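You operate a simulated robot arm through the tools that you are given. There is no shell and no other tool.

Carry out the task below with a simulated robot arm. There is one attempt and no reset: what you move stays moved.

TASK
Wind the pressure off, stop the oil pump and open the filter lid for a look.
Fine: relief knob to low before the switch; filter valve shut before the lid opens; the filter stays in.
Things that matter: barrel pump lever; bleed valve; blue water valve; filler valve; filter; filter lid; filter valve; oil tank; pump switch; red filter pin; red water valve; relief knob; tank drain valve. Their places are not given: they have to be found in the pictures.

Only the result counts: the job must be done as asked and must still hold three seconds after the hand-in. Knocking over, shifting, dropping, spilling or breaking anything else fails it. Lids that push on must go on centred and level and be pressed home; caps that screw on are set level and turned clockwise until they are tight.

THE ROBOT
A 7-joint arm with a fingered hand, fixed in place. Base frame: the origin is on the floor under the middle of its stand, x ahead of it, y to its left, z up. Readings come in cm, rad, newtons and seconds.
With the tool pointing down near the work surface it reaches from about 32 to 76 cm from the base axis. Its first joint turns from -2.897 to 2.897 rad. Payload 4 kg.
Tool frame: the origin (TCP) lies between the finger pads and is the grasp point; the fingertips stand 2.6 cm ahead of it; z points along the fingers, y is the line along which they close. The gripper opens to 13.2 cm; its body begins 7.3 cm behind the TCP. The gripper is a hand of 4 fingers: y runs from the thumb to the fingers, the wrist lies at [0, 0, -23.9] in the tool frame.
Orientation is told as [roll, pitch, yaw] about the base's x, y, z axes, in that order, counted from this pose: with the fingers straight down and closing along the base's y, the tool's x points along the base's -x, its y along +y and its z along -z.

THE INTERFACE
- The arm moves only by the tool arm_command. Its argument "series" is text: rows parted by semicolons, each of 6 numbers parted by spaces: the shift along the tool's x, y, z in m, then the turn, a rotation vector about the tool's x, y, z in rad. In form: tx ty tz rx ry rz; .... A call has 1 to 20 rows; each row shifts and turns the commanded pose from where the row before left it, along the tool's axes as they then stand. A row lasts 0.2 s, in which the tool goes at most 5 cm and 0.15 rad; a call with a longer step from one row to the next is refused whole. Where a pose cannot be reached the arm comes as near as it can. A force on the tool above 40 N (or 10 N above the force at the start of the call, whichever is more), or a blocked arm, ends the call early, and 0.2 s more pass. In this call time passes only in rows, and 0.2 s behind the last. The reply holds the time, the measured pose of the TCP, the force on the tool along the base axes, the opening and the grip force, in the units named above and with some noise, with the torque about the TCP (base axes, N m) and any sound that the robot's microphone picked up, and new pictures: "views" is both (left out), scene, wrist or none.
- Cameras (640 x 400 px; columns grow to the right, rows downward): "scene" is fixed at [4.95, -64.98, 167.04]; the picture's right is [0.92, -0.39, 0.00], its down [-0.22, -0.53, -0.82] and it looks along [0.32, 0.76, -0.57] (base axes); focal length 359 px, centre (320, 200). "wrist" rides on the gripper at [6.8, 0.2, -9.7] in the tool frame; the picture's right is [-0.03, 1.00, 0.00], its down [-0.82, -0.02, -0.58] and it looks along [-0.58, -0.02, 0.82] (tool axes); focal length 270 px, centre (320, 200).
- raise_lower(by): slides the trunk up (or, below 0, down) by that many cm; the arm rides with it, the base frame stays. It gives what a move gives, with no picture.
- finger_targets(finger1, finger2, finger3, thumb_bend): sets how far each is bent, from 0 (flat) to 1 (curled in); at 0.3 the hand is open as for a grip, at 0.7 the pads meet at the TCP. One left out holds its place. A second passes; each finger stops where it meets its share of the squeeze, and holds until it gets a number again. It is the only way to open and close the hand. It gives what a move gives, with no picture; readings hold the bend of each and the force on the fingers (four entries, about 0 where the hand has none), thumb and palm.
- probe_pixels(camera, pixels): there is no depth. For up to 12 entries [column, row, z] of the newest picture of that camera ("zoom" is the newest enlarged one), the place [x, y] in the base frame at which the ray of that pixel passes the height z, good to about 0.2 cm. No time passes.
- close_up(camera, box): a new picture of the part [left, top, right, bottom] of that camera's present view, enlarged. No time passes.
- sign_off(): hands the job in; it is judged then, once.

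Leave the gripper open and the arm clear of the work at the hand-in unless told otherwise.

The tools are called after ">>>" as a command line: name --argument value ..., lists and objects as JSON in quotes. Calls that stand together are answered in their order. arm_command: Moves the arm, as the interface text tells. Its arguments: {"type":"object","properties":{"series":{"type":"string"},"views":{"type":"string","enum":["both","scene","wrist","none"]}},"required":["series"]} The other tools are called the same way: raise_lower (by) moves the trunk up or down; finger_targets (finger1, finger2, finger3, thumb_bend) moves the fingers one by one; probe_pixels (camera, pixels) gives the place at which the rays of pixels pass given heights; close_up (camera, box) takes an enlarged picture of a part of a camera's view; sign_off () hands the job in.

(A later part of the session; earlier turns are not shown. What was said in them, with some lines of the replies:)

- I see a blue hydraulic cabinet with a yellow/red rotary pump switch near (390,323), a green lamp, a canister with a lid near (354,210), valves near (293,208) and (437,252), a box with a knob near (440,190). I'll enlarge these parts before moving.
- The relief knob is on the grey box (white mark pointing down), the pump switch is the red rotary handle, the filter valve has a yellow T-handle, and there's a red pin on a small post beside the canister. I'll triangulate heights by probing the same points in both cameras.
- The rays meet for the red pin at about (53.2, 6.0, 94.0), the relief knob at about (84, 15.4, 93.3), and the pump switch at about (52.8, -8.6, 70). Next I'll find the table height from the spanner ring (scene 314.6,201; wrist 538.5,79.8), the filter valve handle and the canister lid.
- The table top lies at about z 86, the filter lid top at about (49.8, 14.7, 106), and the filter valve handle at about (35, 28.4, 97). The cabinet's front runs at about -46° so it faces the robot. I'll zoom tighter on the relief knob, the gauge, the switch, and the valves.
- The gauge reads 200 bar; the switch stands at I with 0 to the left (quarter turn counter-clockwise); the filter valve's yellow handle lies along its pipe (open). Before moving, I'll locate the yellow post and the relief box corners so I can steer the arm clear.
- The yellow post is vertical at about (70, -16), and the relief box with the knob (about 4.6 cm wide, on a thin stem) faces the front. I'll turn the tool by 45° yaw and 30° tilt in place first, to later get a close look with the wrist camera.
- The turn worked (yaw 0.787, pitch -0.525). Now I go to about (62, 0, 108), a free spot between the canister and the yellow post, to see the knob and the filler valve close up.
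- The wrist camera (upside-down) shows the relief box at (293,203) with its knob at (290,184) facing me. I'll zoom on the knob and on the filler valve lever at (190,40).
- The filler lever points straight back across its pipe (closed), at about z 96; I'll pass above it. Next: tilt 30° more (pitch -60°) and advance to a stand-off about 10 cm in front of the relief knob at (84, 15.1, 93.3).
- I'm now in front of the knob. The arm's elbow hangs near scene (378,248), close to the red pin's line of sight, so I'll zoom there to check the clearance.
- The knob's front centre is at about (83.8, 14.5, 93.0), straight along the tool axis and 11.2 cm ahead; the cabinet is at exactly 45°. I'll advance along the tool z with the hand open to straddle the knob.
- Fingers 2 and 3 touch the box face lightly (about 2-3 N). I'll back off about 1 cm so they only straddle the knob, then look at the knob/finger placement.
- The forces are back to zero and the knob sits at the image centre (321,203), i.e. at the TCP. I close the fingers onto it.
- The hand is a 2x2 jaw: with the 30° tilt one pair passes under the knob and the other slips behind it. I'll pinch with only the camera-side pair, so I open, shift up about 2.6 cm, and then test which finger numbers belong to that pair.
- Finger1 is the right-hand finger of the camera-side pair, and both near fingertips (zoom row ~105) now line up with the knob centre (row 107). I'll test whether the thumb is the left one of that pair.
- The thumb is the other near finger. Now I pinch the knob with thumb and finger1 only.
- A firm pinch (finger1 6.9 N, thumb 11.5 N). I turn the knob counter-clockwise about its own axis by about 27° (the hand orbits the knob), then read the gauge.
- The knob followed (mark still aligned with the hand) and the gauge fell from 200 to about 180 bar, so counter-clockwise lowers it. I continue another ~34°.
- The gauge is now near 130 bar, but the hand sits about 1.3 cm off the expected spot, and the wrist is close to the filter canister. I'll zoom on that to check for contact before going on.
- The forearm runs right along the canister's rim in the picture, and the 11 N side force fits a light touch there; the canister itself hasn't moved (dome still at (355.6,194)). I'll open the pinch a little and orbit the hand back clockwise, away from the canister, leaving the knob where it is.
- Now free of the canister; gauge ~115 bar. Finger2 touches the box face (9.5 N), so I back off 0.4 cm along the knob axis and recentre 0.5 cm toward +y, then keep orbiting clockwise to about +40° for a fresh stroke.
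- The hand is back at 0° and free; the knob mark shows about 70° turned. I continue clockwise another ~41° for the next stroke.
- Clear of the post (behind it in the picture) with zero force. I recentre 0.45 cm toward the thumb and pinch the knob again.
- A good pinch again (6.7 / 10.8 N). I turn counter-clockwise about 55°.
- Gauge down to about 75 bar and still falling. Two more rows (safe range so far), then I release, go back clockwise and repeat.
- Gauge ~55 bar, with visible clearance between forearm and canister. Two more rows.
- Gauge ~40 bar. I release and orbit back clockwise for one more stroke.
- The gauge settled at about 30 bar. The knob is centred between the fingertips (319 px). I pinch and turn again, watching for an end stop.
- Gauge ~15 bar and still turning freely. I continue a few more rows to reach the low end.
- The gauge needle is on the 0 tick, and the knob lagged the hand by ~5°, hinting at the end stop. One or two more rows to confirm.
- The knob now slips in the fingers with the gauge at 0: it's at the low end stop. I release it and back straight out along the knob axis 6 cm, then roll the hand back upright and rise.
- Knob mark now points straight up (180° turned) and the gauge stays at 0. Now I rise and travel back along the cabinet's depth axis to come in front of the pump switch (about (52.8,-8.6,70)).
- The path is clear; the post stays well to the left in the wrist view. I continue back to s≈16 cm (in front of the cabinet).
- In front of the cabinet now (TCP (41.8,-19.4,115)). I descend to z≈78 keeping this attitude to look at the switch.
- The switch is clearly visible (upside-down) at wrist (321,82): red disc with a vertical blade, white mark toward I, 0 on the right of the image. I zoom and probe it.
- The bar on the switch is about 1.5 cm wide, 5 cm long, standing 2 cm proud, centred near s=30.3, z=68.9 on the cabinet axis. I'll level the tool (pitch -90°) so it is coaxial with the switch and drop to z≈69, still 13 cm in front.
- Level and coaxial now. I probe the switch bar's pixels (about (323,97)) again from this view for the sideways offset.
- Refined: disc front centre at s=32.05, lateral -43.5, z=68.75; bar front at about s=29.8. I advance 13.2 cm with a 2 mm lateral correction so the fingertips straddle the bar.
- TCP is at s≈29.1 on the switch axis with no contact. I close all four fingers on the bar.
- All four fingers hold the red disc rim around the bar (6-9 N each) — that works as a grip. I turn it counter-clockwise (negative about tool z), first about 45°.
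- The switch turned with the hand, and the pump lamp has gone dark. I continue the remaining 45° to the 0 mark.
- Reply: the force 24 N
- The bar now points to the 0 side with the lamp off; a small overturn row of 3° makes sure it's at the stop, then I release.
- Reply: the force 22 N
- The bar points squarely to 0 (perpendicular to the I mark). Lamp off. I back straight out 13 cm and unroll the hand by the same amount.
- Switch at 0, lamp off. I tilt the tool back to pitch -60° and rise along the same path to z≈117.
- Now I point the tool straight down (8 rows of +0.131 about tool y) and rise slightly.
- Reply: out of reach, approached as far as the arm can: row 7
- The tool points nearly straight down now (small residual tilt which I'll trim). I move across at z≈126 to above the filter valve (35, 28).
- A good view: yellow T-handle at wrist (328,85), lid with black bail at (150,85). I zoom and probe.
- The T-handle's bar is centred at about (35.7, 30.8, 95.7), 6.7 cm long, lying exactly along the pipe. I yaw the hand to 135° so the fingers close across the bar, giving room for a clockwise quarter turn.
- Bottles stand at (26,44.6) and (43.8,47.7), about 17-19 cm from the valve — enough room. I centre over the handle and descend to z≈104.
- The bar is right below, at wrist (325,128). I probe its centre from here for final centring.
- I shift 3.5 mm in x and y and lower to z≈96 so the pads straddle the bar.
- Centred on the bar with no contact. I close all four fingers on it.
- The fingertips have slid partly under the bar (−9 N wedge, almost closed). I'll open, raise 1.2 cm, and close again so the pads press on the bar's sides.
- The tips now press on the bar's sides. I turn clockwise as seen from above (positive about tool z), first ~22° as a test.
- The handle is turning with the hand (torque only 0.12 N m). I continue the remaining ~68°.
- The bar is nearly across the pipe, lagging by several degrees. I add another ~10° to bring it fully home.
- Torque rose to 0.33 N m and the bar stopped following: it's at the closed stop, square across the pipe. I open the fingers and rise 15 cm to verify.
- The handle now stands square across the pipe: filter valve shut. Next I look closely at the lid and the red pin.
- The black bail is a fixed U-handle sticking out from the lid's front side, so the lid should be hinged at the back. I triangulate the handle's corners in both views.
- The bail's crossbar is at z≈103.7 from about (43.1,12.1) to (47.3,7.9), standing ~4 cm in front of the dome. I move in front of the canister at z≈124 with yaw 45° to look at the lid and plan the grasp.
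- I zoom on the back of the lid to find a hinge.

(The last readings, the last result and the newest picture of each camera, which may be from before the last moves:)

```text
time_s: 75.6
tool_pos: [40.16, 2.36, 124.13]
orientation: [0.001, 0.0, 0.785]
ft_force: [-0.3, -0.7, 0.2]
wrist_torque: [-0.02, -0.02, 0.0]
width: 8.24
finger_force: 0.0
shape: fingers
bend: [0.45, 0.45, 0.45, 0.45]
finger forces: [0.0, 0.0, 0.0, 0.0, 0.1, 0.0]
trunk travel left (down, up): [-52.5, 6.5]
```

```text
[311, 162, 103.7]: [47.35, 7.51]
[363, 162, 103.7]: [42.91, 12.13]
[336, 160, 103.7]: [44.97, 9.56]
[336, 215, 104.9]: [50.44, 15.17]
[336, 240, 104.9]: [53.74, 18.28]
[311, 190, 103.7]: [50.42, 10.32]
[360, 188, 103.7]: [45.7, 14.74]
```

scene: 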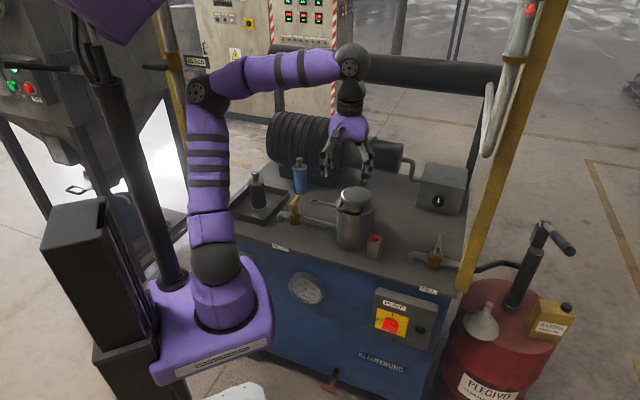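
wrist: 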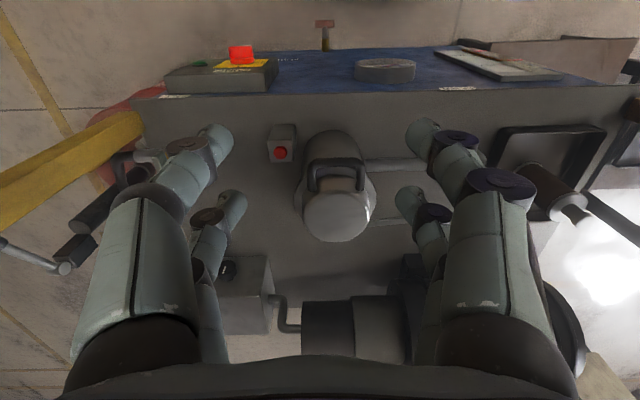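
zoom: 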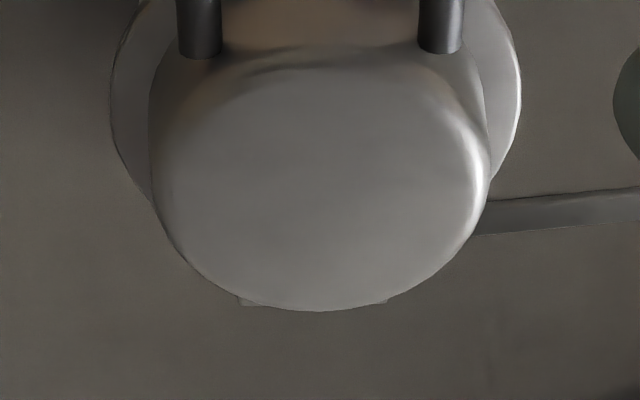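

A hinge tab (about 4 cm wide) peeks out behind the dome: the lid is hinged at the back, handle at the front. I lower the trunk 10 cm to give the arm room to reach in from the front.

>>> raise_lower --by -10

>>> arm_command --series "-0.037 0 -0.01 0 0 0; -0.037 0 -0.01 0 0 0; 0 0 0 0 -0.1309 0; 0 0 0 0 -0.1309 0; 0 0 0 0 -0.1309 0; 0 0 0 0 -0.1309 0; 0 0 0 0 -0.1309 0; 0 0 0 0 -0.1309 0; 0 0 0 0 -0.1309 0; 0 0 0 0 -0.1309 0" --views "both"

```text
time_s: 76.9
tool_pos: [40.18, 2.47, 114.13]
orientation: [0.001, -0.002, 0.785]
ft_force: [0.3, -0.2, -0.4]
wrist_torque: [0.05, 0.0, 0.02]
width: 8.26
finger_force: 0.0
shape: fingers
bend: [0.45, 0.45, 0.45, 0.45]
finger forces: [0.0, 0.0, 0.0, 0.0, 0.0, 0.1]
trunk travel left (down, up): [-42.5, 16.5]
```

```text
time_s: 79.1
tool_pos: [45.43, 7.66, 116.16]
orientation: [-0.002, -1.051, 0.787]
ft_force: [-0.1, 0.3, 0.3]
wrist_torque: [0.03, -0.03, -0.01]
width: 8.26
finger_force: 0.1
shape: fingers
bend: [0.45, 0.45, 0.45, 0.45]
finger forces: [0.1, 0.1, 0.0, 0.1, 0.1, 0.0]
trunk travel left (down, up): [-42.5, 16.5]
```

scene: 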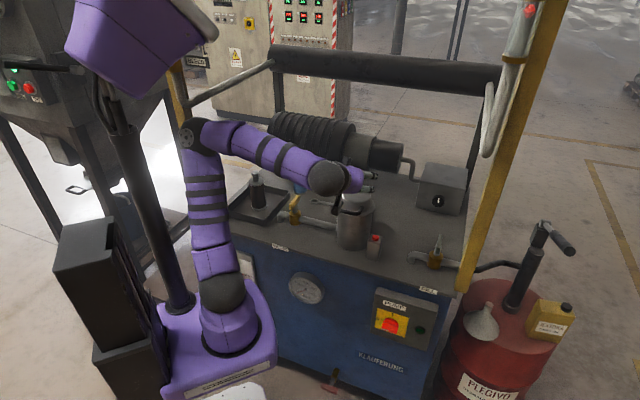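
wrist: 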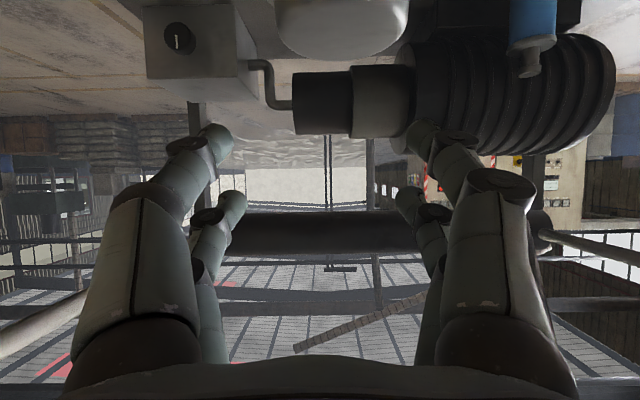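

Pose reached cleanly. Now I roll the hand +90° about its own axis so that the fingers close vertically (across the handle's crossbar).

>>> arm_command --series "0 0 0 0 0 0.1309; 0 0 0 0 0 0.1309; 0 0 0 0 0 0.1309; 0 0 0 0 0 0.1309; 0 0 0 0 0 0.1309; 0 0 0 0 0 0.1309; 0 0 0 0 0 0.1309; 0 0 0 0 0 0.1309; 0 0 0 0 0 0.1309; 0 0 0 0 0 0.1309; 0 0 0 0 0 0.1309; 0 0 0 0 0 0.1309" --views "both"

```text
time_s: 81.7
tool_pos: [45.41, 7.59, 116.08]
orientation: [1.049, 0.003, -0.787]
ft_force: [-0.4, -0.2, 0.7]
wrist_torque: [0.0, -0.01, -0.02]
width: 8.25
finger_force: 0.1
shape: fingers
bend: [0.45, 0.45, 0.45, 0.45]
finger forces: [0.1, 0.0, 0.0, 0.0, 0.1, 0.0]
trunk travel left (down, up): [-42.5, 16.5]
```

scene: 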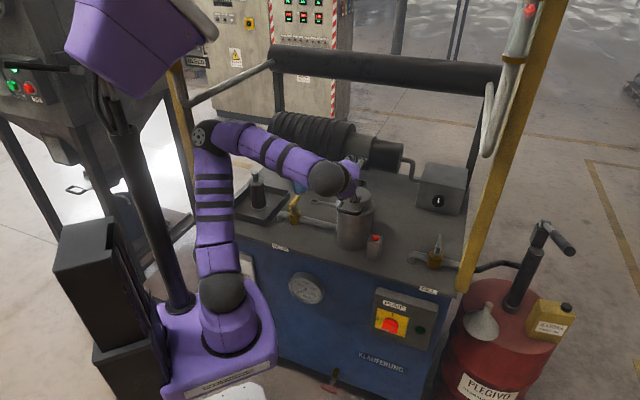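
wrist: 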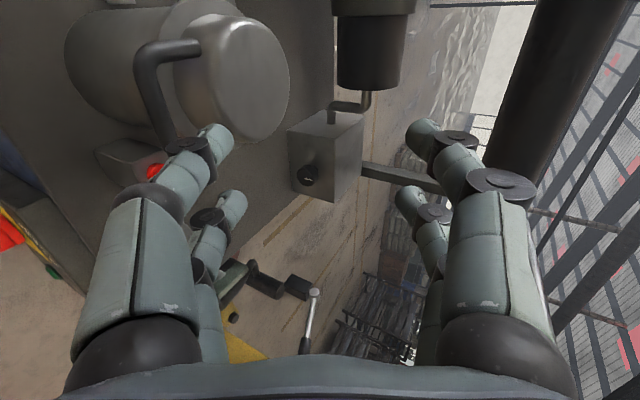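

The fingers now close vertically; the handle is at upper-left in the wrist view (around (160,80)). I move down to a pre-grasp spot ~4.5 cm in front of the crossbar.

>>> arm_command --series "-0.0014 -0.0336 0.0048 0 0 0; -0.0014 -0.0336 0.0048 0 0 0; -0.0014 -0.0336 0.0048 0 0 0" --views "both"

>>> close_up --camera "wrist" --box '[120, 0, 520, 250]'

```text
time_s: 82.5
tool_pos: [43.01, 4.77, 106.66]
orientation: [1.048, 0.0, -0.785]
ft_force: [0.4, -0.1, -0.8]
wrist_torque: [-0.01, -0.01, 0.0]
width: 8.25
finger_force: 0.0
shape: fingers
bend: [0.45, 0.45, 0.45, 0.45]
finger forces: [0.0, 0.0, 0.0, 0.0, 0.0, 0.0]
trunk travel left (down, up): [-42.5, 16.5]
```

scene: 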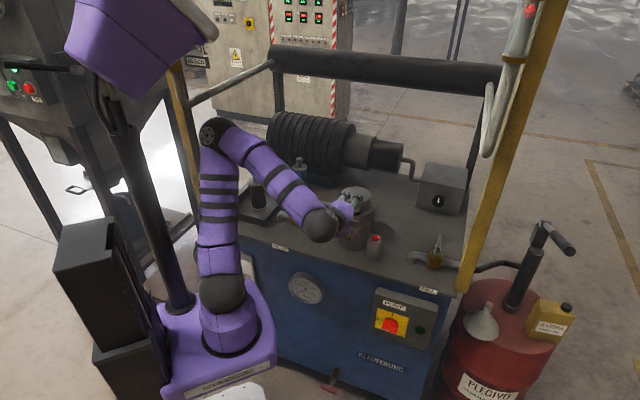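
wrist: 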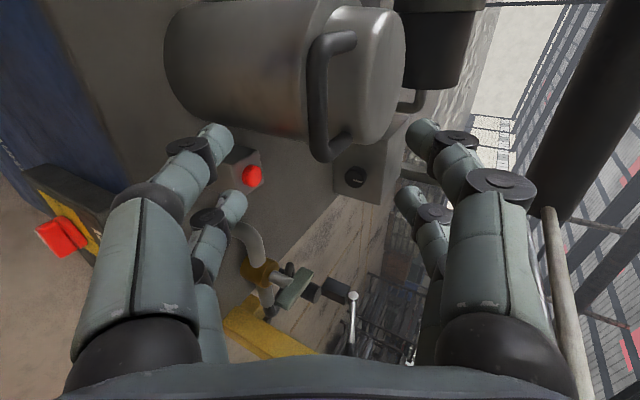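

```text
1.60 times, centred on (320, 125) of wrist
```

zoom: 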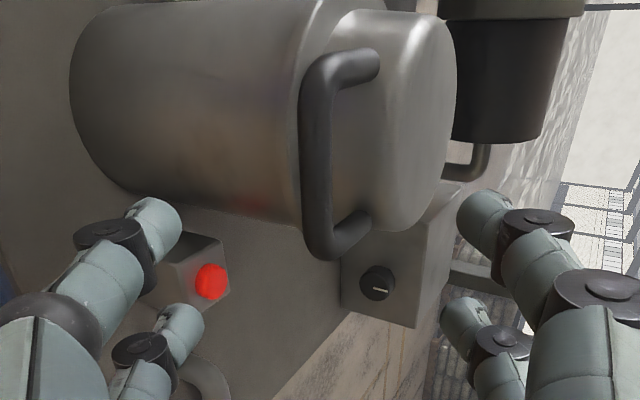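

The crossbar runs at wrist column ~318 from row 45 to 160, nicely centred between the lower and upper fingers. I probe it to fine-tune before closing in.

>>> probe_pixels --camera "wrist" --pixels '[[317, 105, 103.7], [317, 60, 103.7], [318, 150, 103.7], [317, 105, 103.2], [317, 105, 104.2]]'

```text
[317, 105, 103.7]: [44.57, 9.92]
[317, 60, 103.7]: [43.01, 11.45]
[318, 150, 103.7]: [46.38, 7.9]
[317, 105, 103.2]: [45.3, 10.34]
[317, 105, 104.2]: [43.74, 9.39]
```

I advance 4.6 cm along the tool axis so the crossbar comes between thumb and finger1.

>>> arm_command --series "0 -0.001 0.0228 0 0 0; 0 -0.001 0.0228 0 0 0" --views "both"

>>> close_up --camera "wrist" --box '[160, 50, 480, 250]'

```text
time_s: 83.1
tool_pos: [45.62, 7.55, 104.02]
orientation: [1.05, 0.001, -0.786]
ft_force: [0.3, -0.3, -0.8]
wrist_torque: [0.01, 0.01, -0.01]
width: 8.24
finger_force: 0.0
shape: fingers
bend: [0.45, 0.45, 0.45, 0.45]
finger forces: [0.0, 0.1, 0.0, 0.0, 0.0, 0.0]
trunk travel left (down, up): [-42.5, 16.5]
```

scene: 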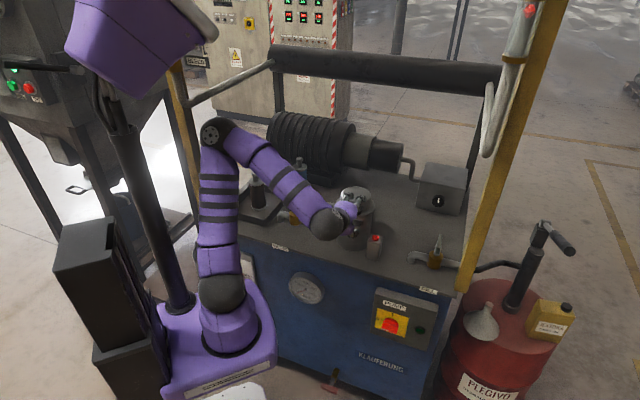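
wrist: 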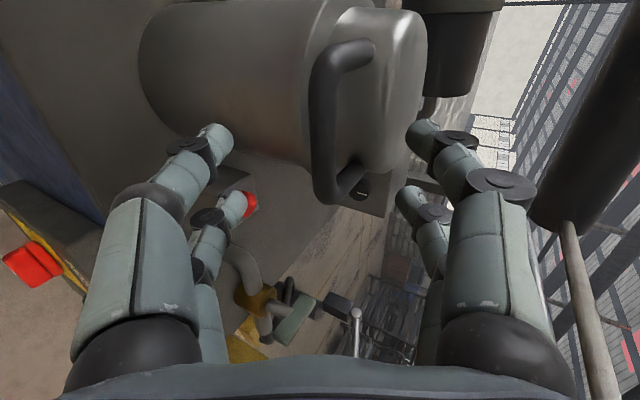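

```text
2.00 times, centred on (320, 150) of wrist
```

zoom: 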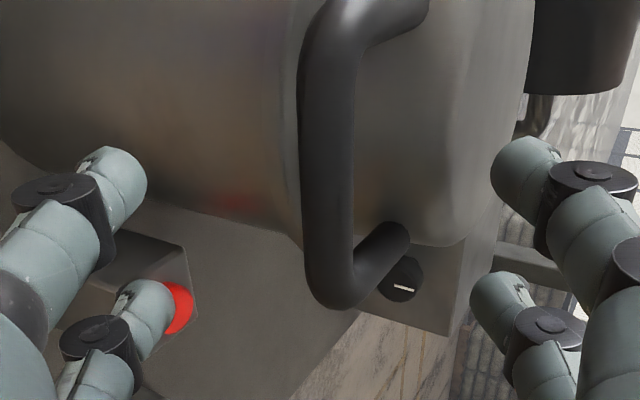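

The near fingertips (zoom row ~170) line up with the crossbar's middle. I close thumb and finger1 only and keep fingers 2 and 3 open.

>>> finger_targets --finger1 0.75 --finger2 0.4 --finger3 0.4 --thumb_bend 0.75

>>> close_up --camera "wrist" --box '[160, 50, 480, 250]'

```text
time_s: 84.1
tool_pos: [45.55, 7.57, 103.87]
orientation: [1.046, 0.003, -0.786]
ft_force: [3.7, 3.1, -3.5]
wrist_torque: [-0.07, -0.03, -0.08]
width: 0.76
finger_force: 7.1
shape: fingers
bend: [0.7, 0.4, 0.4, 0.69]
finger forces: [7.4, 0.0, 0.0, 0.0, 7.4, 0.1]
trunk travel left (down, up): [-42.5, 16.5]
```

```text
2.00 times, centred on (320, 150) of wrist
```

zoom: 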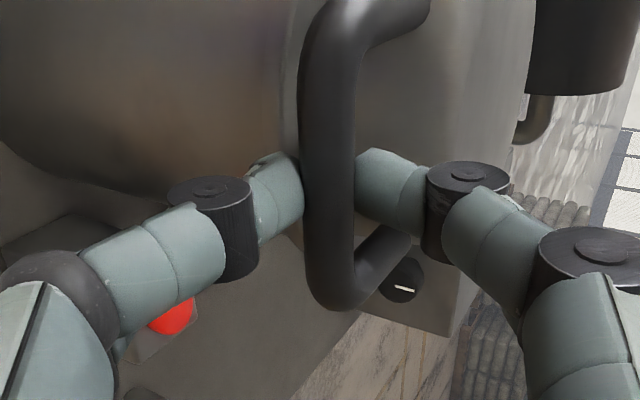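

A solid pinch (7.4 N each side), hooking slightly behind the bar. I lift along the lid's arc about the rear hinge, first ~15° to check that the lid moves freely.

>>> arm_command --series "0 0.0187 -0.004 0.0436 0 0; 0 0.0187 -0.004 0.0436 0 0" --views "both"

>>> close_up --camera "scene" --box '[310, 150, 406, 250]'

```text
time_s: 84.7
tool_pos: [46.56, 8.54, 107.72]
orientation: [0.96, 0.002, -0.784]
ft_force: [-0.1, 4.1, -3.8]
wrist_torque: [-0.12, -0.03, 0.0]
width: 0.7
finger_force: 8.2
shape: fingers
bend: [0.7, 0.4, 0.4, 0.71]
finger forces: [8.2, 0.0, 0.0, 0.1, 7.8, 0.0]
trunk travel left (down, up): [-42.5, 16.5]
```

scene: 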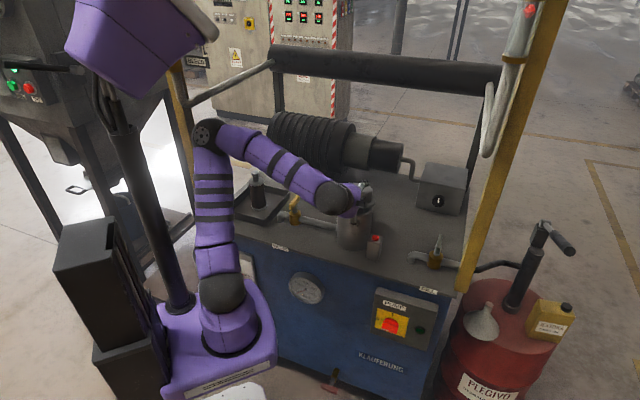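
wrist: 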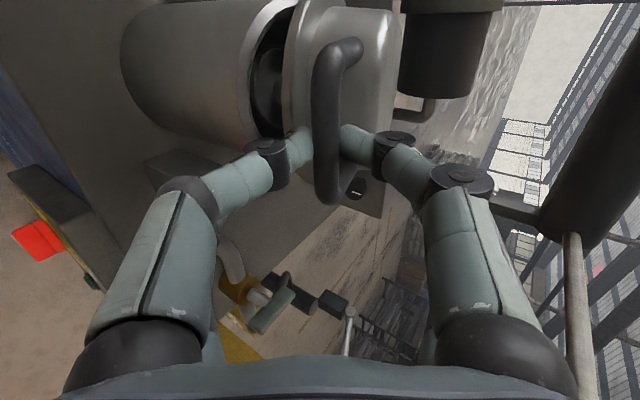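

```text
4.00 times, centred on (358, 200) of scene
```

zoom: 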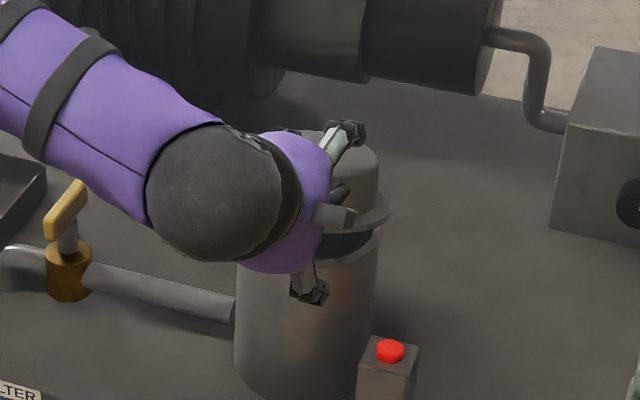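

The lid is swinging up on its rear hinge with low force. I continue the arc to about 60°.

>>> arm_command --series "0 0.0191 -0.0009 0.0436 0 0; 0 0.0191 -0.0009 0.0436 0 0; 0 0.0188 0.0024 0.0436 0 0; 0 0.0188 0.0024 0.0436 0 0; 0 0.0182 0.0055 0.0436 0 0; 0 0.0182 0.0055 0.0436 0 0" --views "both"

>>> close_up --camera "scene" --box '[310, 150, 406, 250]'

```text
time_s: 86.1
tool_pos: [52.91, 14.37, 115.09]
orientation: [0.699, -0.001, -0.783]
ft_force: [-2.2, 3.2, -1.2]
wrist_torque: [-0.04, 0.04, 0.04]
width: 0.09
finger_force: 5.1
shape: fingers
bend: [0.72, 0.4, 0.4, 0.72]
finger forces: [4.7, 0.1, 0.1, 0.1, 4.9, 0.0]
trunk travel left (down, up): [-42.5, 16.5]
```

scene: 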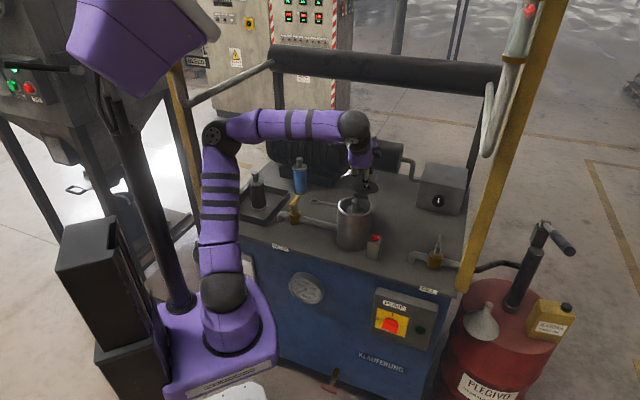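
wrist: 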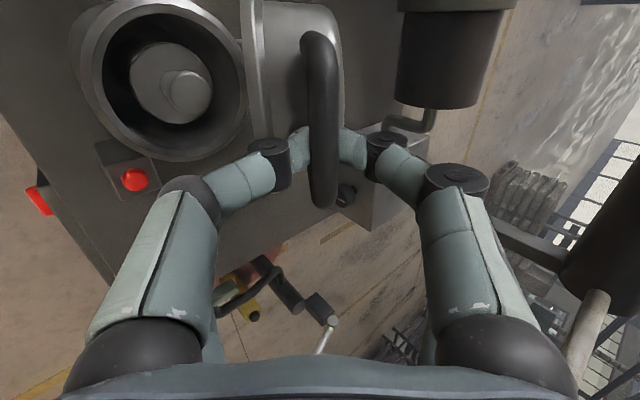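

```text
4.00 times, centred on (358, 200) of scene
```

zoom: 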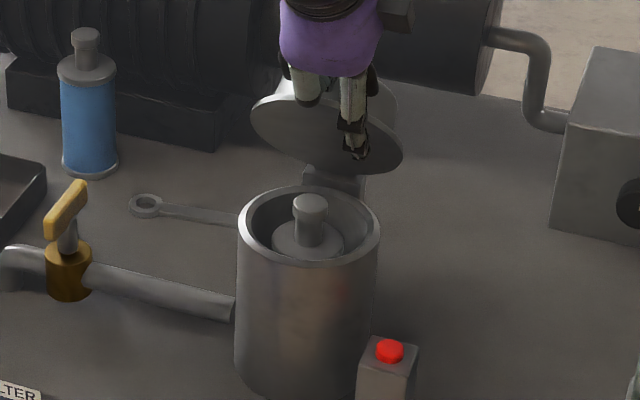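

The lid stands at about 60° and the filter inside is visible. I continue to ~90°.

>>> arm_command --series "0 0.017 0.0085 0.0436 0 0; 0 0.017 0.0085 0.0436 0 0; 0 0.0152 0.0112 0.0436 0 0; 0 0.0152 0.0112 0.0436 0 0" --views "both"

>>> close_up --camera "scene" --box '[310, 130, 438, 230]'

```text
time_s: 87.1
tool_pos: [58.01, 19.47, 115.89]
orientation: [0.523, 0.0, -0.787]
ft_force: [0.2, -0.3, -1.2]
wrist_torque: [0.01, 0.0, 0.01]
width: 0.02
finger_force: 0.1
shape: fingers
bend: [0.73, 0.4, 0.4, 0.73]
finger forces: [0.0, 0.0, 0.0, 0.0, 0.0, 0.0]
trunk travel left (down, up): [-42.5, 16.5]
```

scene: 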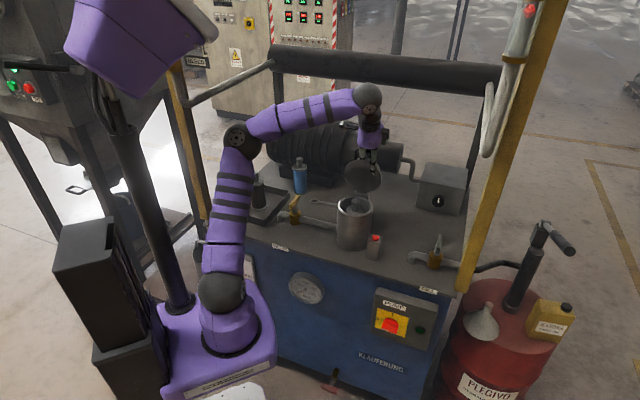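
wrist: 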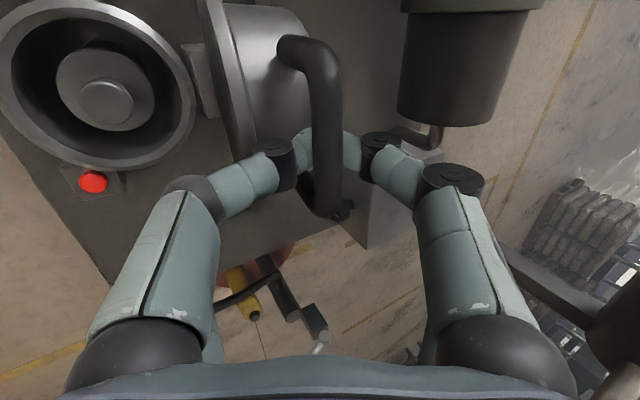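

```text
4.00 times, centred on (374, 180) of scene
```

zoom: 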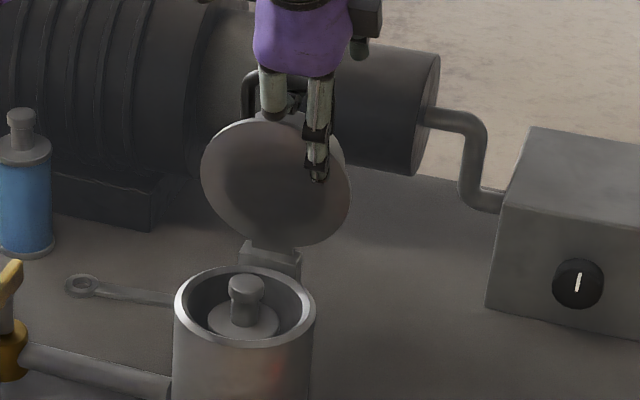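

The lid stands near vertical and there's no force on the hand at all; the bar sits loosely inside the closed fingers. I'll zoom in to judge the lid's angle.

>>> close_up --camera "wrist" --box '[120, 0, 440, 220]'

>>> close_up --camera "scene" --box '[342, 140, 406, 180]'

>>> close_up --camera "scene" --box '[332, 170, 396, 210]'

```text
1.82 times, centred on (280, 110) of wrist
```

zoom: 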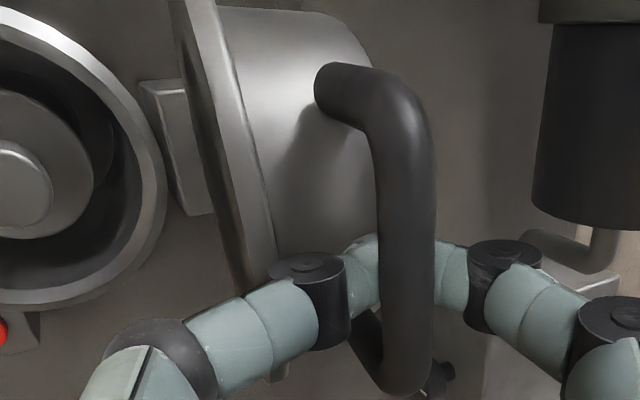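

```text
10.00 times, centred on (374, 160) of scene
```

zoom: 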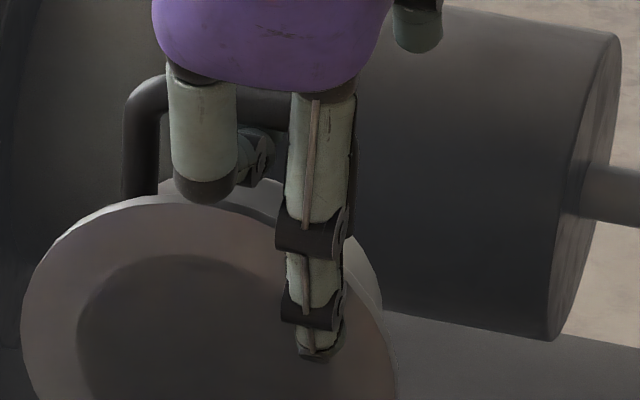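

```text
10.00 times, centred on (364, 190) of scene
```

zoom: 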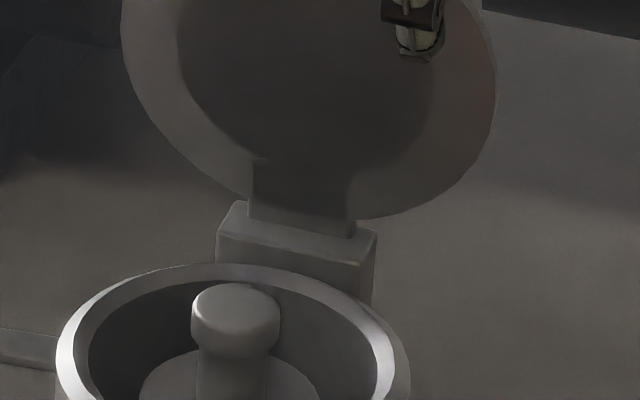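

The bar is caged between thumb and finger1. I push gently further back along the arc (about 2 cm) to bring it past vertical, watching the force.

>>> arm_command --series "0 0.0085 0.006 0 0 0; 0 0.0085 0.006 0 0 0" --views "both"

>>> close_up --camera "scene" --box '[310, 130, 438, 230]'

>>> close_up --camera "wrist" --box '[120, 0, 440, 220]'

```text
time_s: 87.7
tool_pos: [59.5, 20.95, 115.73]
orientation: [0.525, 0.002, -0.786]
ft_force: [0.6, -0.2, -2.3]
wrist_torque: [-0.02, -0.07, -0.03]
width: 0.02
finger_force: 0.0
shape: fingers
bend: [0.73, 0.4, 0.4, 0.73]
finger forces: [0.1, 0.0, 0.0, 0.0, 0.1, 0.0]
trunk travel left (down, up): [-42.5, 16.5]
```

scene: 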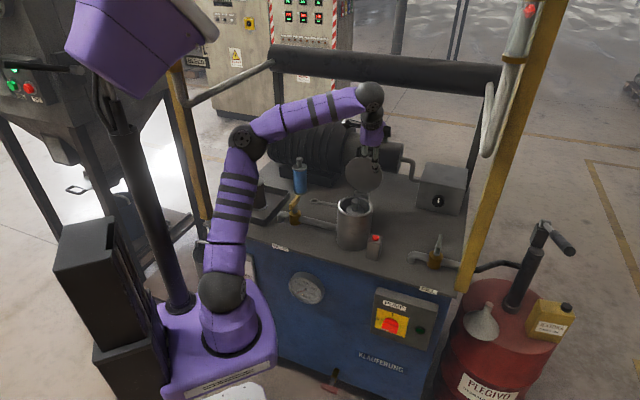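
wrist: 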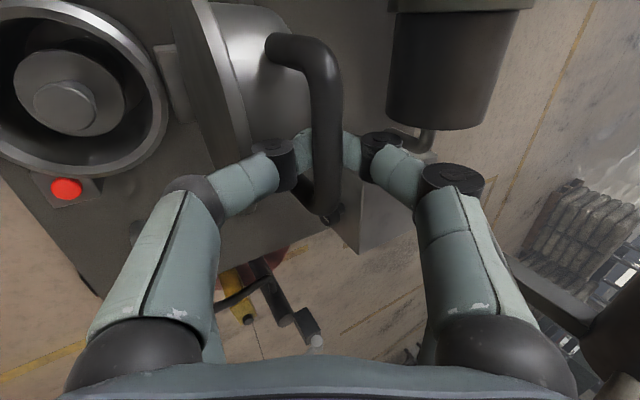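

```text
4.00 times, centred on (374, 180) of scene
```

zoom: 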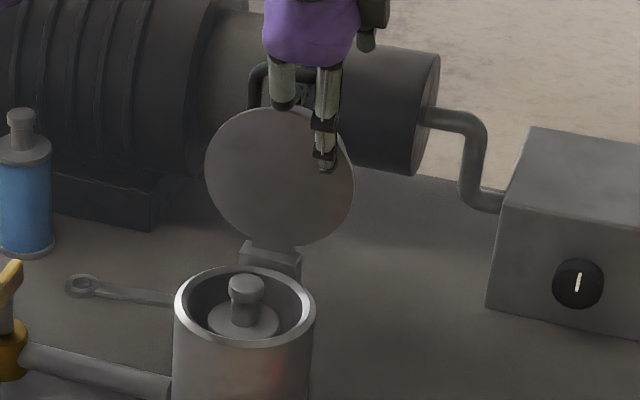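

```text
1.82 times, centred on (280, 110) of wrist
```

zoom: 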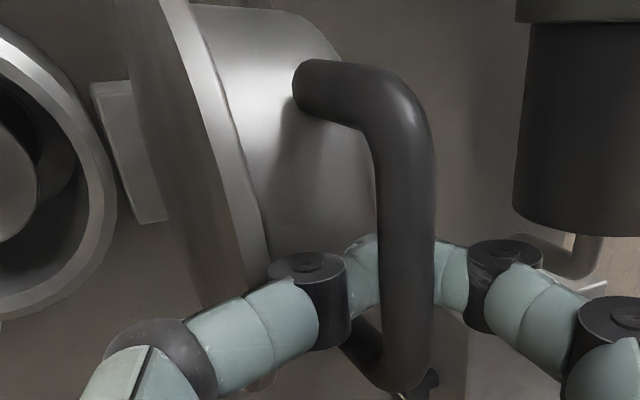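

The lid follows the hand and is now past vertical. One more gentle push of ~2 cm along the arc.

>>> arm_command --series "0 0.0067 0.0075 0 0 0; 0 0.0067 0.0075 0 0 0" --views "both"

>>> close_up --camera "scene" --box '[310, 130, 438, 230]'

>>> close_up --camera "wrist" --box '[120, 0, 440, 220]'

```text
time_s: 88.3
tool_pos: [60.77, 22.35, 115.17]
orientation: [0.524, 0.001, -0.784]
ft_force: [1.5, 1.5, -0.1]
wrist_torque: [-0.12, 0.05, -0.06]
width: 0.0
finger_force: 0.5
shape: fingers
bend: [0.72, 0.4, 0.4, 0.73]
finger forces: [0.0, 0.0, 1.1, 0.0, 0.0, 0.0]
trunk travel left (down, up): [-42.5, 16.5]
```

scene: 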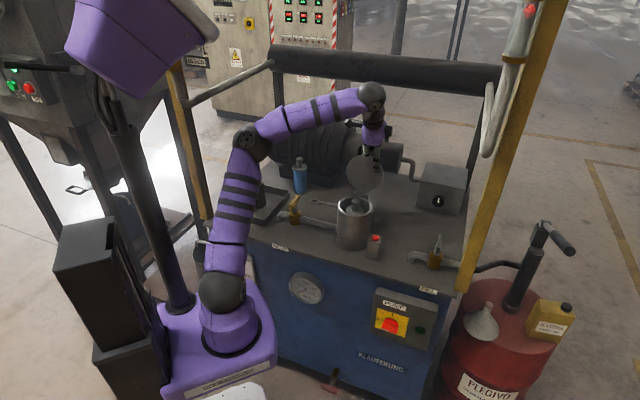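
wrist: 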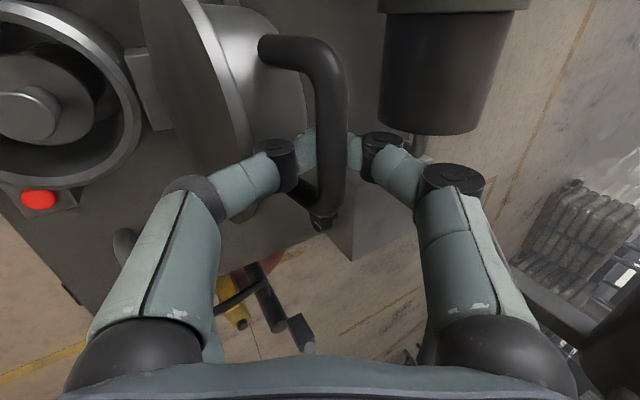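

```text
4.00 times, centred on (374, 180) of scene
```

zoom: 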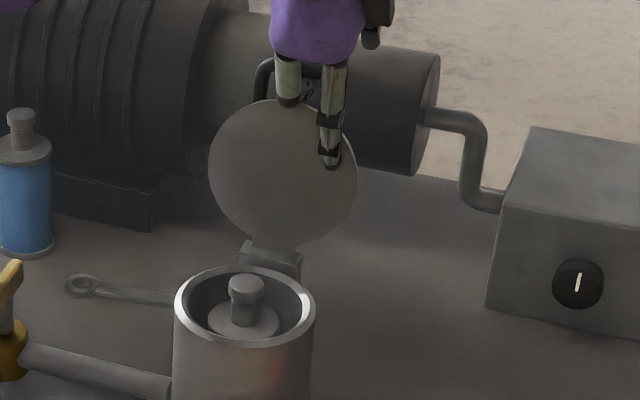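

```text
1.82 times, centred on (280, 110) of wrist
```

zoom: 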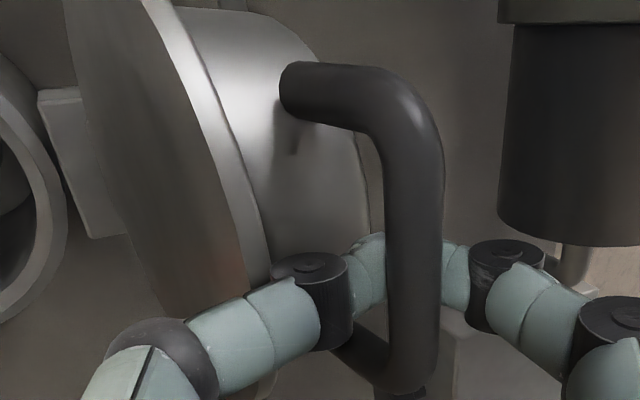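

The lid leans back past vertical. Before opening the hand I raise it ~1 cm so the fingertips sit just under the bar and won't catch the lid's rim.

>>> arm_command --series "0 0 -0.01 0 0 0" --views "wrist"

>>> close_up --camera "wrist" --box '[120, 0, 440, 220]'

```text
time_s: 88.7
tool_pos: [60.53, 21.87, 115.71]
orientation: [0.521, 0.003, -0.785]
ft_force: [-1.2, -0.3, -8.0]
wrist_torque: [-0.15, -0.09, 0.02]
width: 0.01
finger_force: 5.6
shape: fingers
bend: [0.72, 0.4, 0.4, 0.72]
finger forces: [4.3, 0.1, 0.1, 0.1, 6.7, 0.0]
trunk travel left (down, up): [-42.5, 16.5]
```

wrist: 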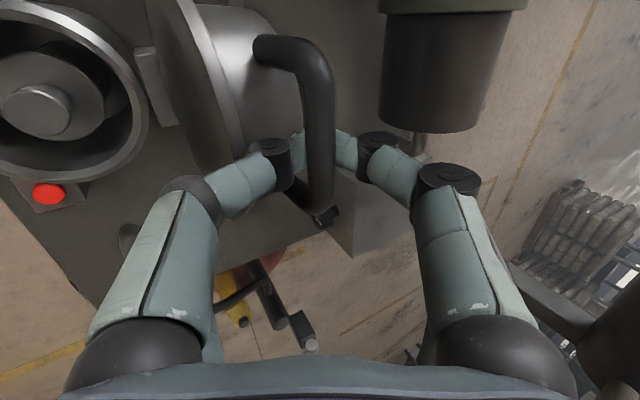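

```text
1.82 times, centred on (280, 110) of wrist
```

zoom: 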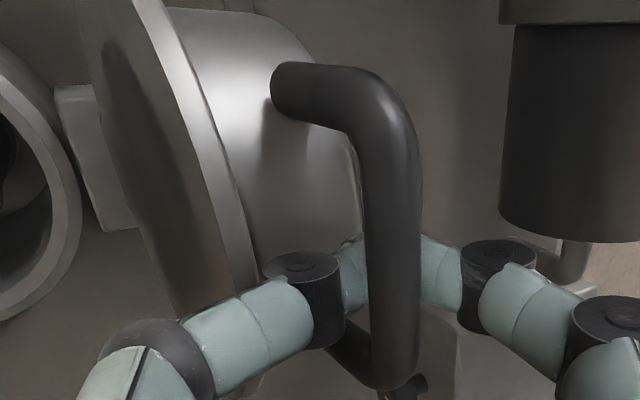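

The tips now bear on the bar's underside (8 N). I ease back 4 mm and open thumb and finger1.

>>> arm_command --series "0 0 0.004 0 0 0" --views "none"

>>> finger_targets --finger1 0.5 --thumb_bend 0.5

>>> close_up --camera "wrist" --box '[120, 0, 440, 220]'

>>> close_up --camera "scene" --box '[310, 130, 438, 230]'

```text
time_s: 89.1
tool_pos: [60.56, 22.02, 115.61]
orientation: [0.525, 0.0, -0.785]
ft_force: [0.3, 1.1, -3.1]
wrist_torque: [-0.09, 0.0, 0.0]
width: 0.0
finger_force: 4.9
shape: fingers
bend: [0.72, 0.4, 0.4, 0.73]
finger forces: [4.1, 0.0, 0.8, 0.0, 4.5, 0.0]
trunk travel left (down, up): [-42.5, 16.5]
```

```text
time_s: 90.1
tool_pos: [60.49, 22.04, 115.54]
orientation: [0.525, 0.001, -0.786]
ft_force: [6.3, 2.7, 17.7]
wrist_torque: [0.35, 0.07, -0.16]
width: 4.19
finger_force: 8.1
shape: fingers
bend: [0.5, 0.4, 0.4, 0.59]
finger forces: [0.1, 0.1, 0.0, 0.1, 17.1, 0.0]
trunk travel left (down, up): [-42.5, 16.5]
```

```text
1.82 times, centred on (280, 110) of wrist
```

zoom: 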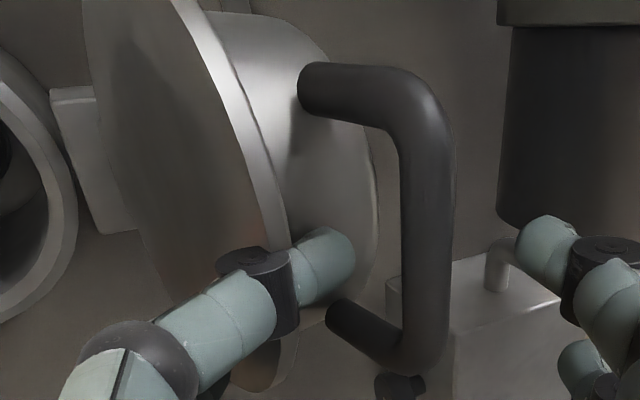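

```text
4.00 times, centred on (374, 180) of scene
```

zoom: 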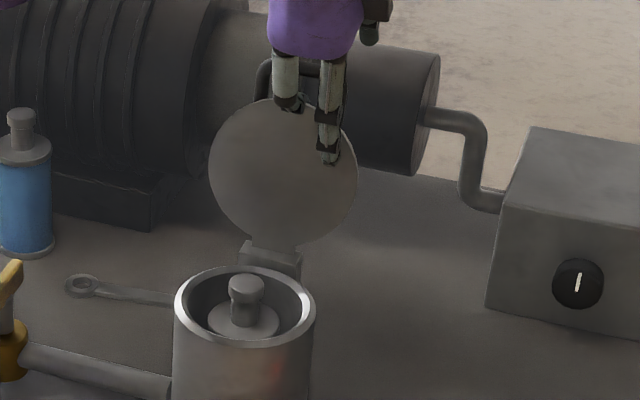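

The thumb is resting on the lid's rim (17 N), with the bar now free of finger1. I lift the hand straight back along the tool axis to unload it.

>>> arm_command --series "0 0 -0.015 0 0 0; 0 0 -0.02 0 0 0" --views "both"

>>> close_up --camera "wrist" --box '[120, 0, 440, 220]'

>>> close_up --camera "scene" --box '[310, 130, 438, 230]'

```text
time_s: 90.7
tool_pos: [59.31, 20.93, 118.52]
orientation: [0.52, 0.001, -0.785]
ft_force: [-0.2, 0.6, 0.4]
wrist_torque: [-0.04, -0.05, 0.02]
width: 6.52
finger_force: 0.0
shape: fingers
bend: [0.5, 0.4, 0.4, 0.5]
finger forces: [0.0, 0.0, 0.0, 0.0, 0.0, 0.0]
trunk travel left (down, up): [-42.5, 16.5]
```

scene: 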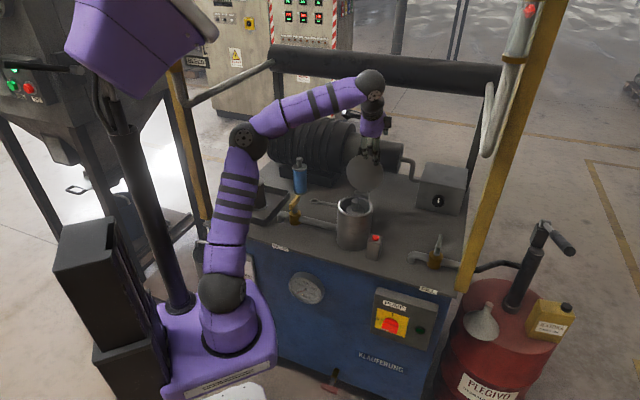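
wrist: 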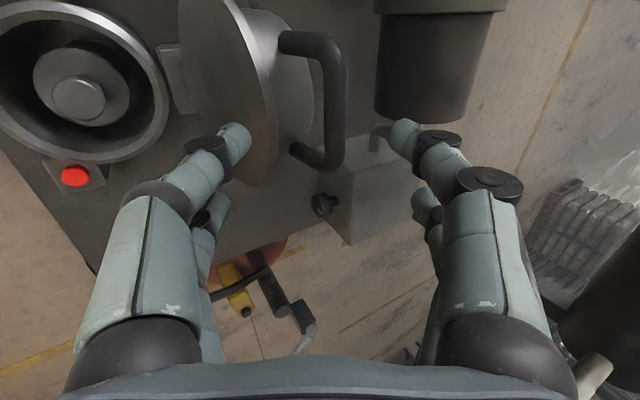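

```text
1.82 times, centred on (280, 110) of wrist
```

zoom: 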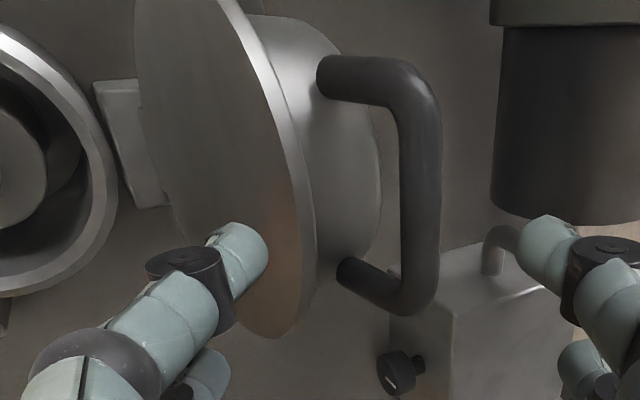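

```text
4.00 times, centred on (374, 180) of scene
```

zoom: 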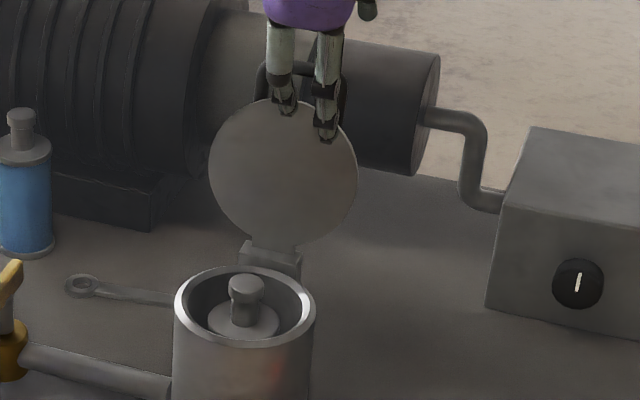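

The hand is free (zero forces) and the lid stays open, leaning back. I retreat along the tool axis, up and back, 12 cm.

>>> arm_command --series "0 0 -0.03 0 0 0; 0 0 -0.03 0 0 0; 0 0 -0.03 0 0 0; 0 0 -0.03 0 0 0" --views "both"

>>> close_up --camera "scene" --box '[310, 130, 438, 230]'

```text
time_s: 91.7
tool_pos: [55.02, 16.53, 129.15]
orientation: [0.524, 0.002, -0.785]
ft_force: [-0.6, 0.4, -0.1]
wrist_torque: [-0.01, -0.03, 0.03]
width: 6.54
finger_force: 0.1
shape: fingers
bend: [0.5, 0.4, 0.4, 0.5]
finger forces: [0.0, 0.0, 0.0, 0.1, 0.1, 0.0]
trunk travel left (down, up): [-42.5, 16.5]
```

scene: 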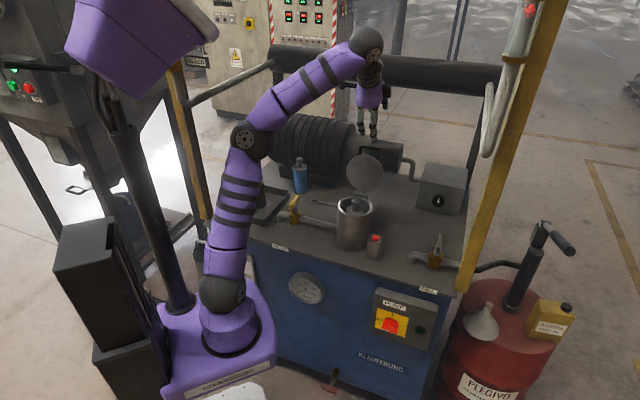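
wrist: 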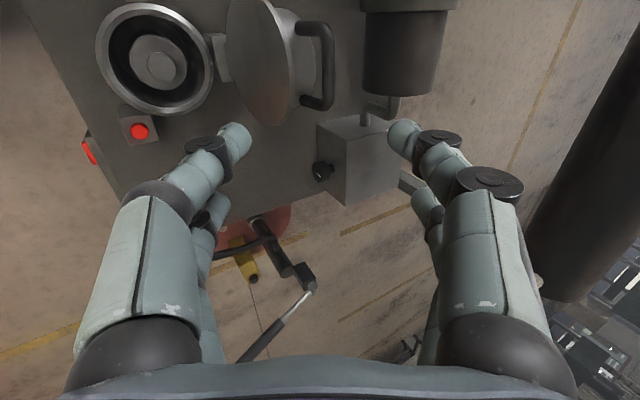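

```text
4.00 times, centred on (374, 180) of scene
```

zoom: 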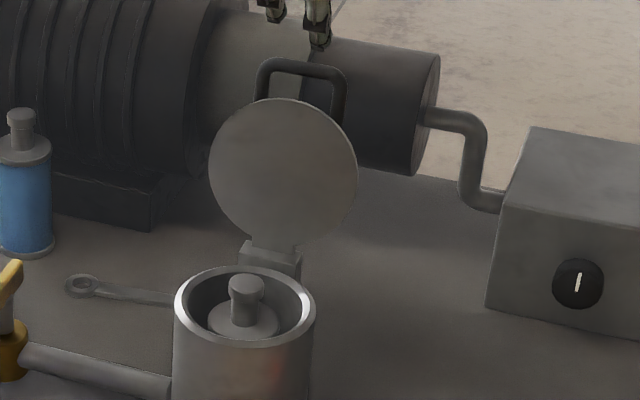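

The lid stays open with the filter in place. I move the hand further away from the lid (15 cm back), open it fully and make a last check of all controls.

>>> arm_command --series "0 -0.0325 -0.0188 0 0 0; 0 -0.0325 -0.0188 0 0 0; 0 -0.0325 -0.0188 0 0 0; 0 -0.0325 -0.0188 0 0 0" --views "none"

>>> finger_targets --finger1 0.3 --finger2 0.3 --finger3 0.3 --thumb_bend 0.3

>>> arm_command --series "0 0 0 0 0 0; 0 0 0 0 0 0; 0 0 0 0 0 0; 0 0 0 0 0 0; 0 0 0 0 0 0" --views "both"

>>> close_up --camera "scene" --box '[230, 140, 480, 300]'

>>> close_up --camera "scene" --box '[270, 250, 450, 370]'

```text
time_s: 92.7
tool_pos: [44.59, 6.15, 129.1]
orientation: [0.525, 0.0, -0.784]
ft_force: [-0.2, 0.1, 0.4]
wrist_torque: [-0.02, 0.0, 0.01]
width: 6.56
finger_force: 0.1
shape: fingers
bend: [0.5, 0.4, 0.4, 0.5]
finger forces: [0.1, 0.0, 0.0, 0.1, 0.0, 0.1]
trunk travel left (down, up): [-42.5, 16.5]
```

```text
time_s: 93.7
tool_pos: [44.66, 6.24, 129.07]
orientation: [0.527, 0.0, -0.786]
ft_force: [-0.8, -0.7, -0.8]
wrist_torque: [-0.02, 0.01, -0.01]
width: 13.24
finger_force: 0.0
shape: fingers
bend: [0.3, 0.3, 0.3, 0.3]
finger forces: [0.0, 0.0, 0.1, 0.0, 0.0, 0.1]
trunk travel left (down, up): [-42.5, 16.5]
```

```text
time_s: 94.9
tool_pos: [44.51, 6.18, 129.02]
orientation: [0.524, 0.001, -0.785]
ft_force: [0.8, -1.1, 0.3]
wrist_torque: [-0.01, 0.01, 0.04]
width: 13.25
finger_force: 0.0
shape: fingers
bend: [0.3, 0.3, 0.3, 0.3]
finger forces: [0.1, 0.0, 0.0, 0.0, 0.1, 0.1]
trunk travel left (down, up): [-42.5, 16.5]
```

scene: 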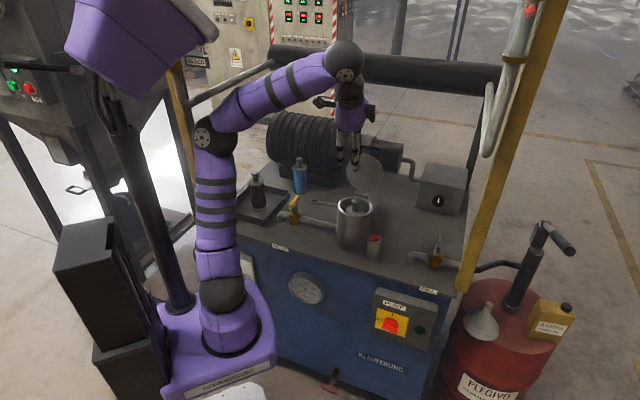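
wrist: 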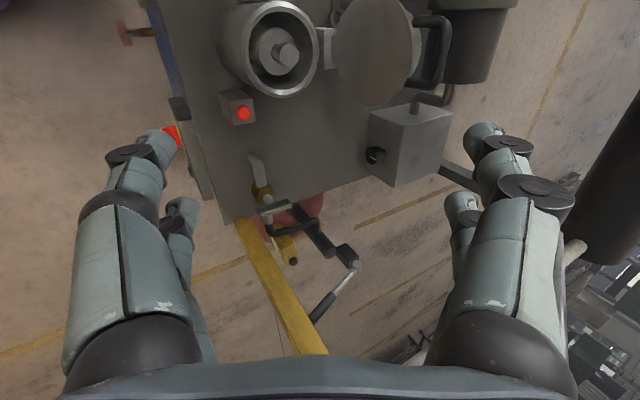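

```text
2.50 times, centred on (355, 220) of scene
```

zoom: 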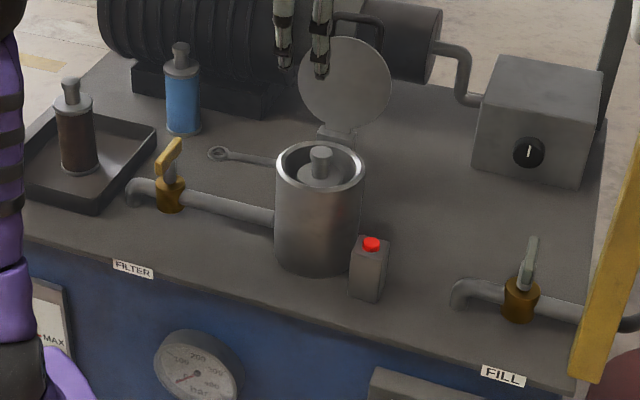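

```text
3.33 times, centred on (360, 310) of scene
```

zoom: 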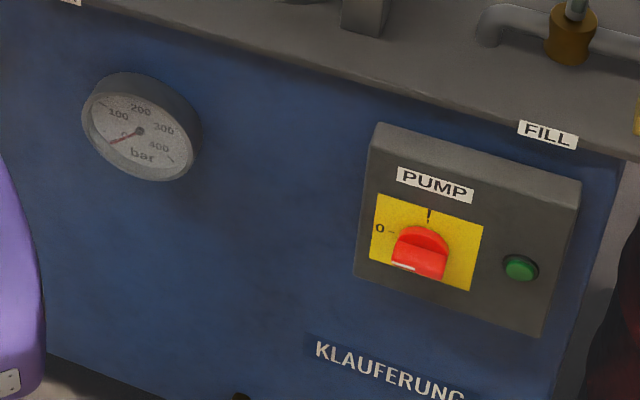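

Final state:
- Relief knob at its low stop, gauge at 0 bar.
- Pump switch at 0, lamp dark.
- Filter valve handle square across its pipe.
- Lid standing open on its own, with the filter still inside.
- Filler valve, red pin, bottles and spanner where they were.
- Hand open and clear of the work, all forces near zero.

I hand the job in.

>>> sign_off

```text
The job is handed in.
```

I wound the pressure off, stopped the oil pump, shut the filter valve and opened the filter lid, in that order, then handed the job in. The hand-in gave no verdict, so whether it passed isn't known.

- **Relief knob:** turned counter-clockwise to its low stop. The gauge went from 200 bar to 0 and stayed there.
- **Pump switch:** turned from I to 0 after the pressure was off. The lamp is dark.
- **Filter valve:** turned clockwise to its stop, so the handle now lies across the pipe. This was done before the lid opened.
- **Filter lid:** swung open on its rear hinge and leaning back on its own. The filter is still inside and was not touched.

While I was turning the relief knob, the forearm came right up against the filter canister and may have touched it lightly. The canister did not move, and I kept clear of it after that. When I let go of the lid, the thumb also pressed on its rim for a moment (about 17 N), and the lid stayed open.

In the last pictures the filler valve, red filter pin, bottles and spanner looked unchanged. I did not touch the other valves, the barrel pump lever or the oil tank. The hand is open and clear of the work.
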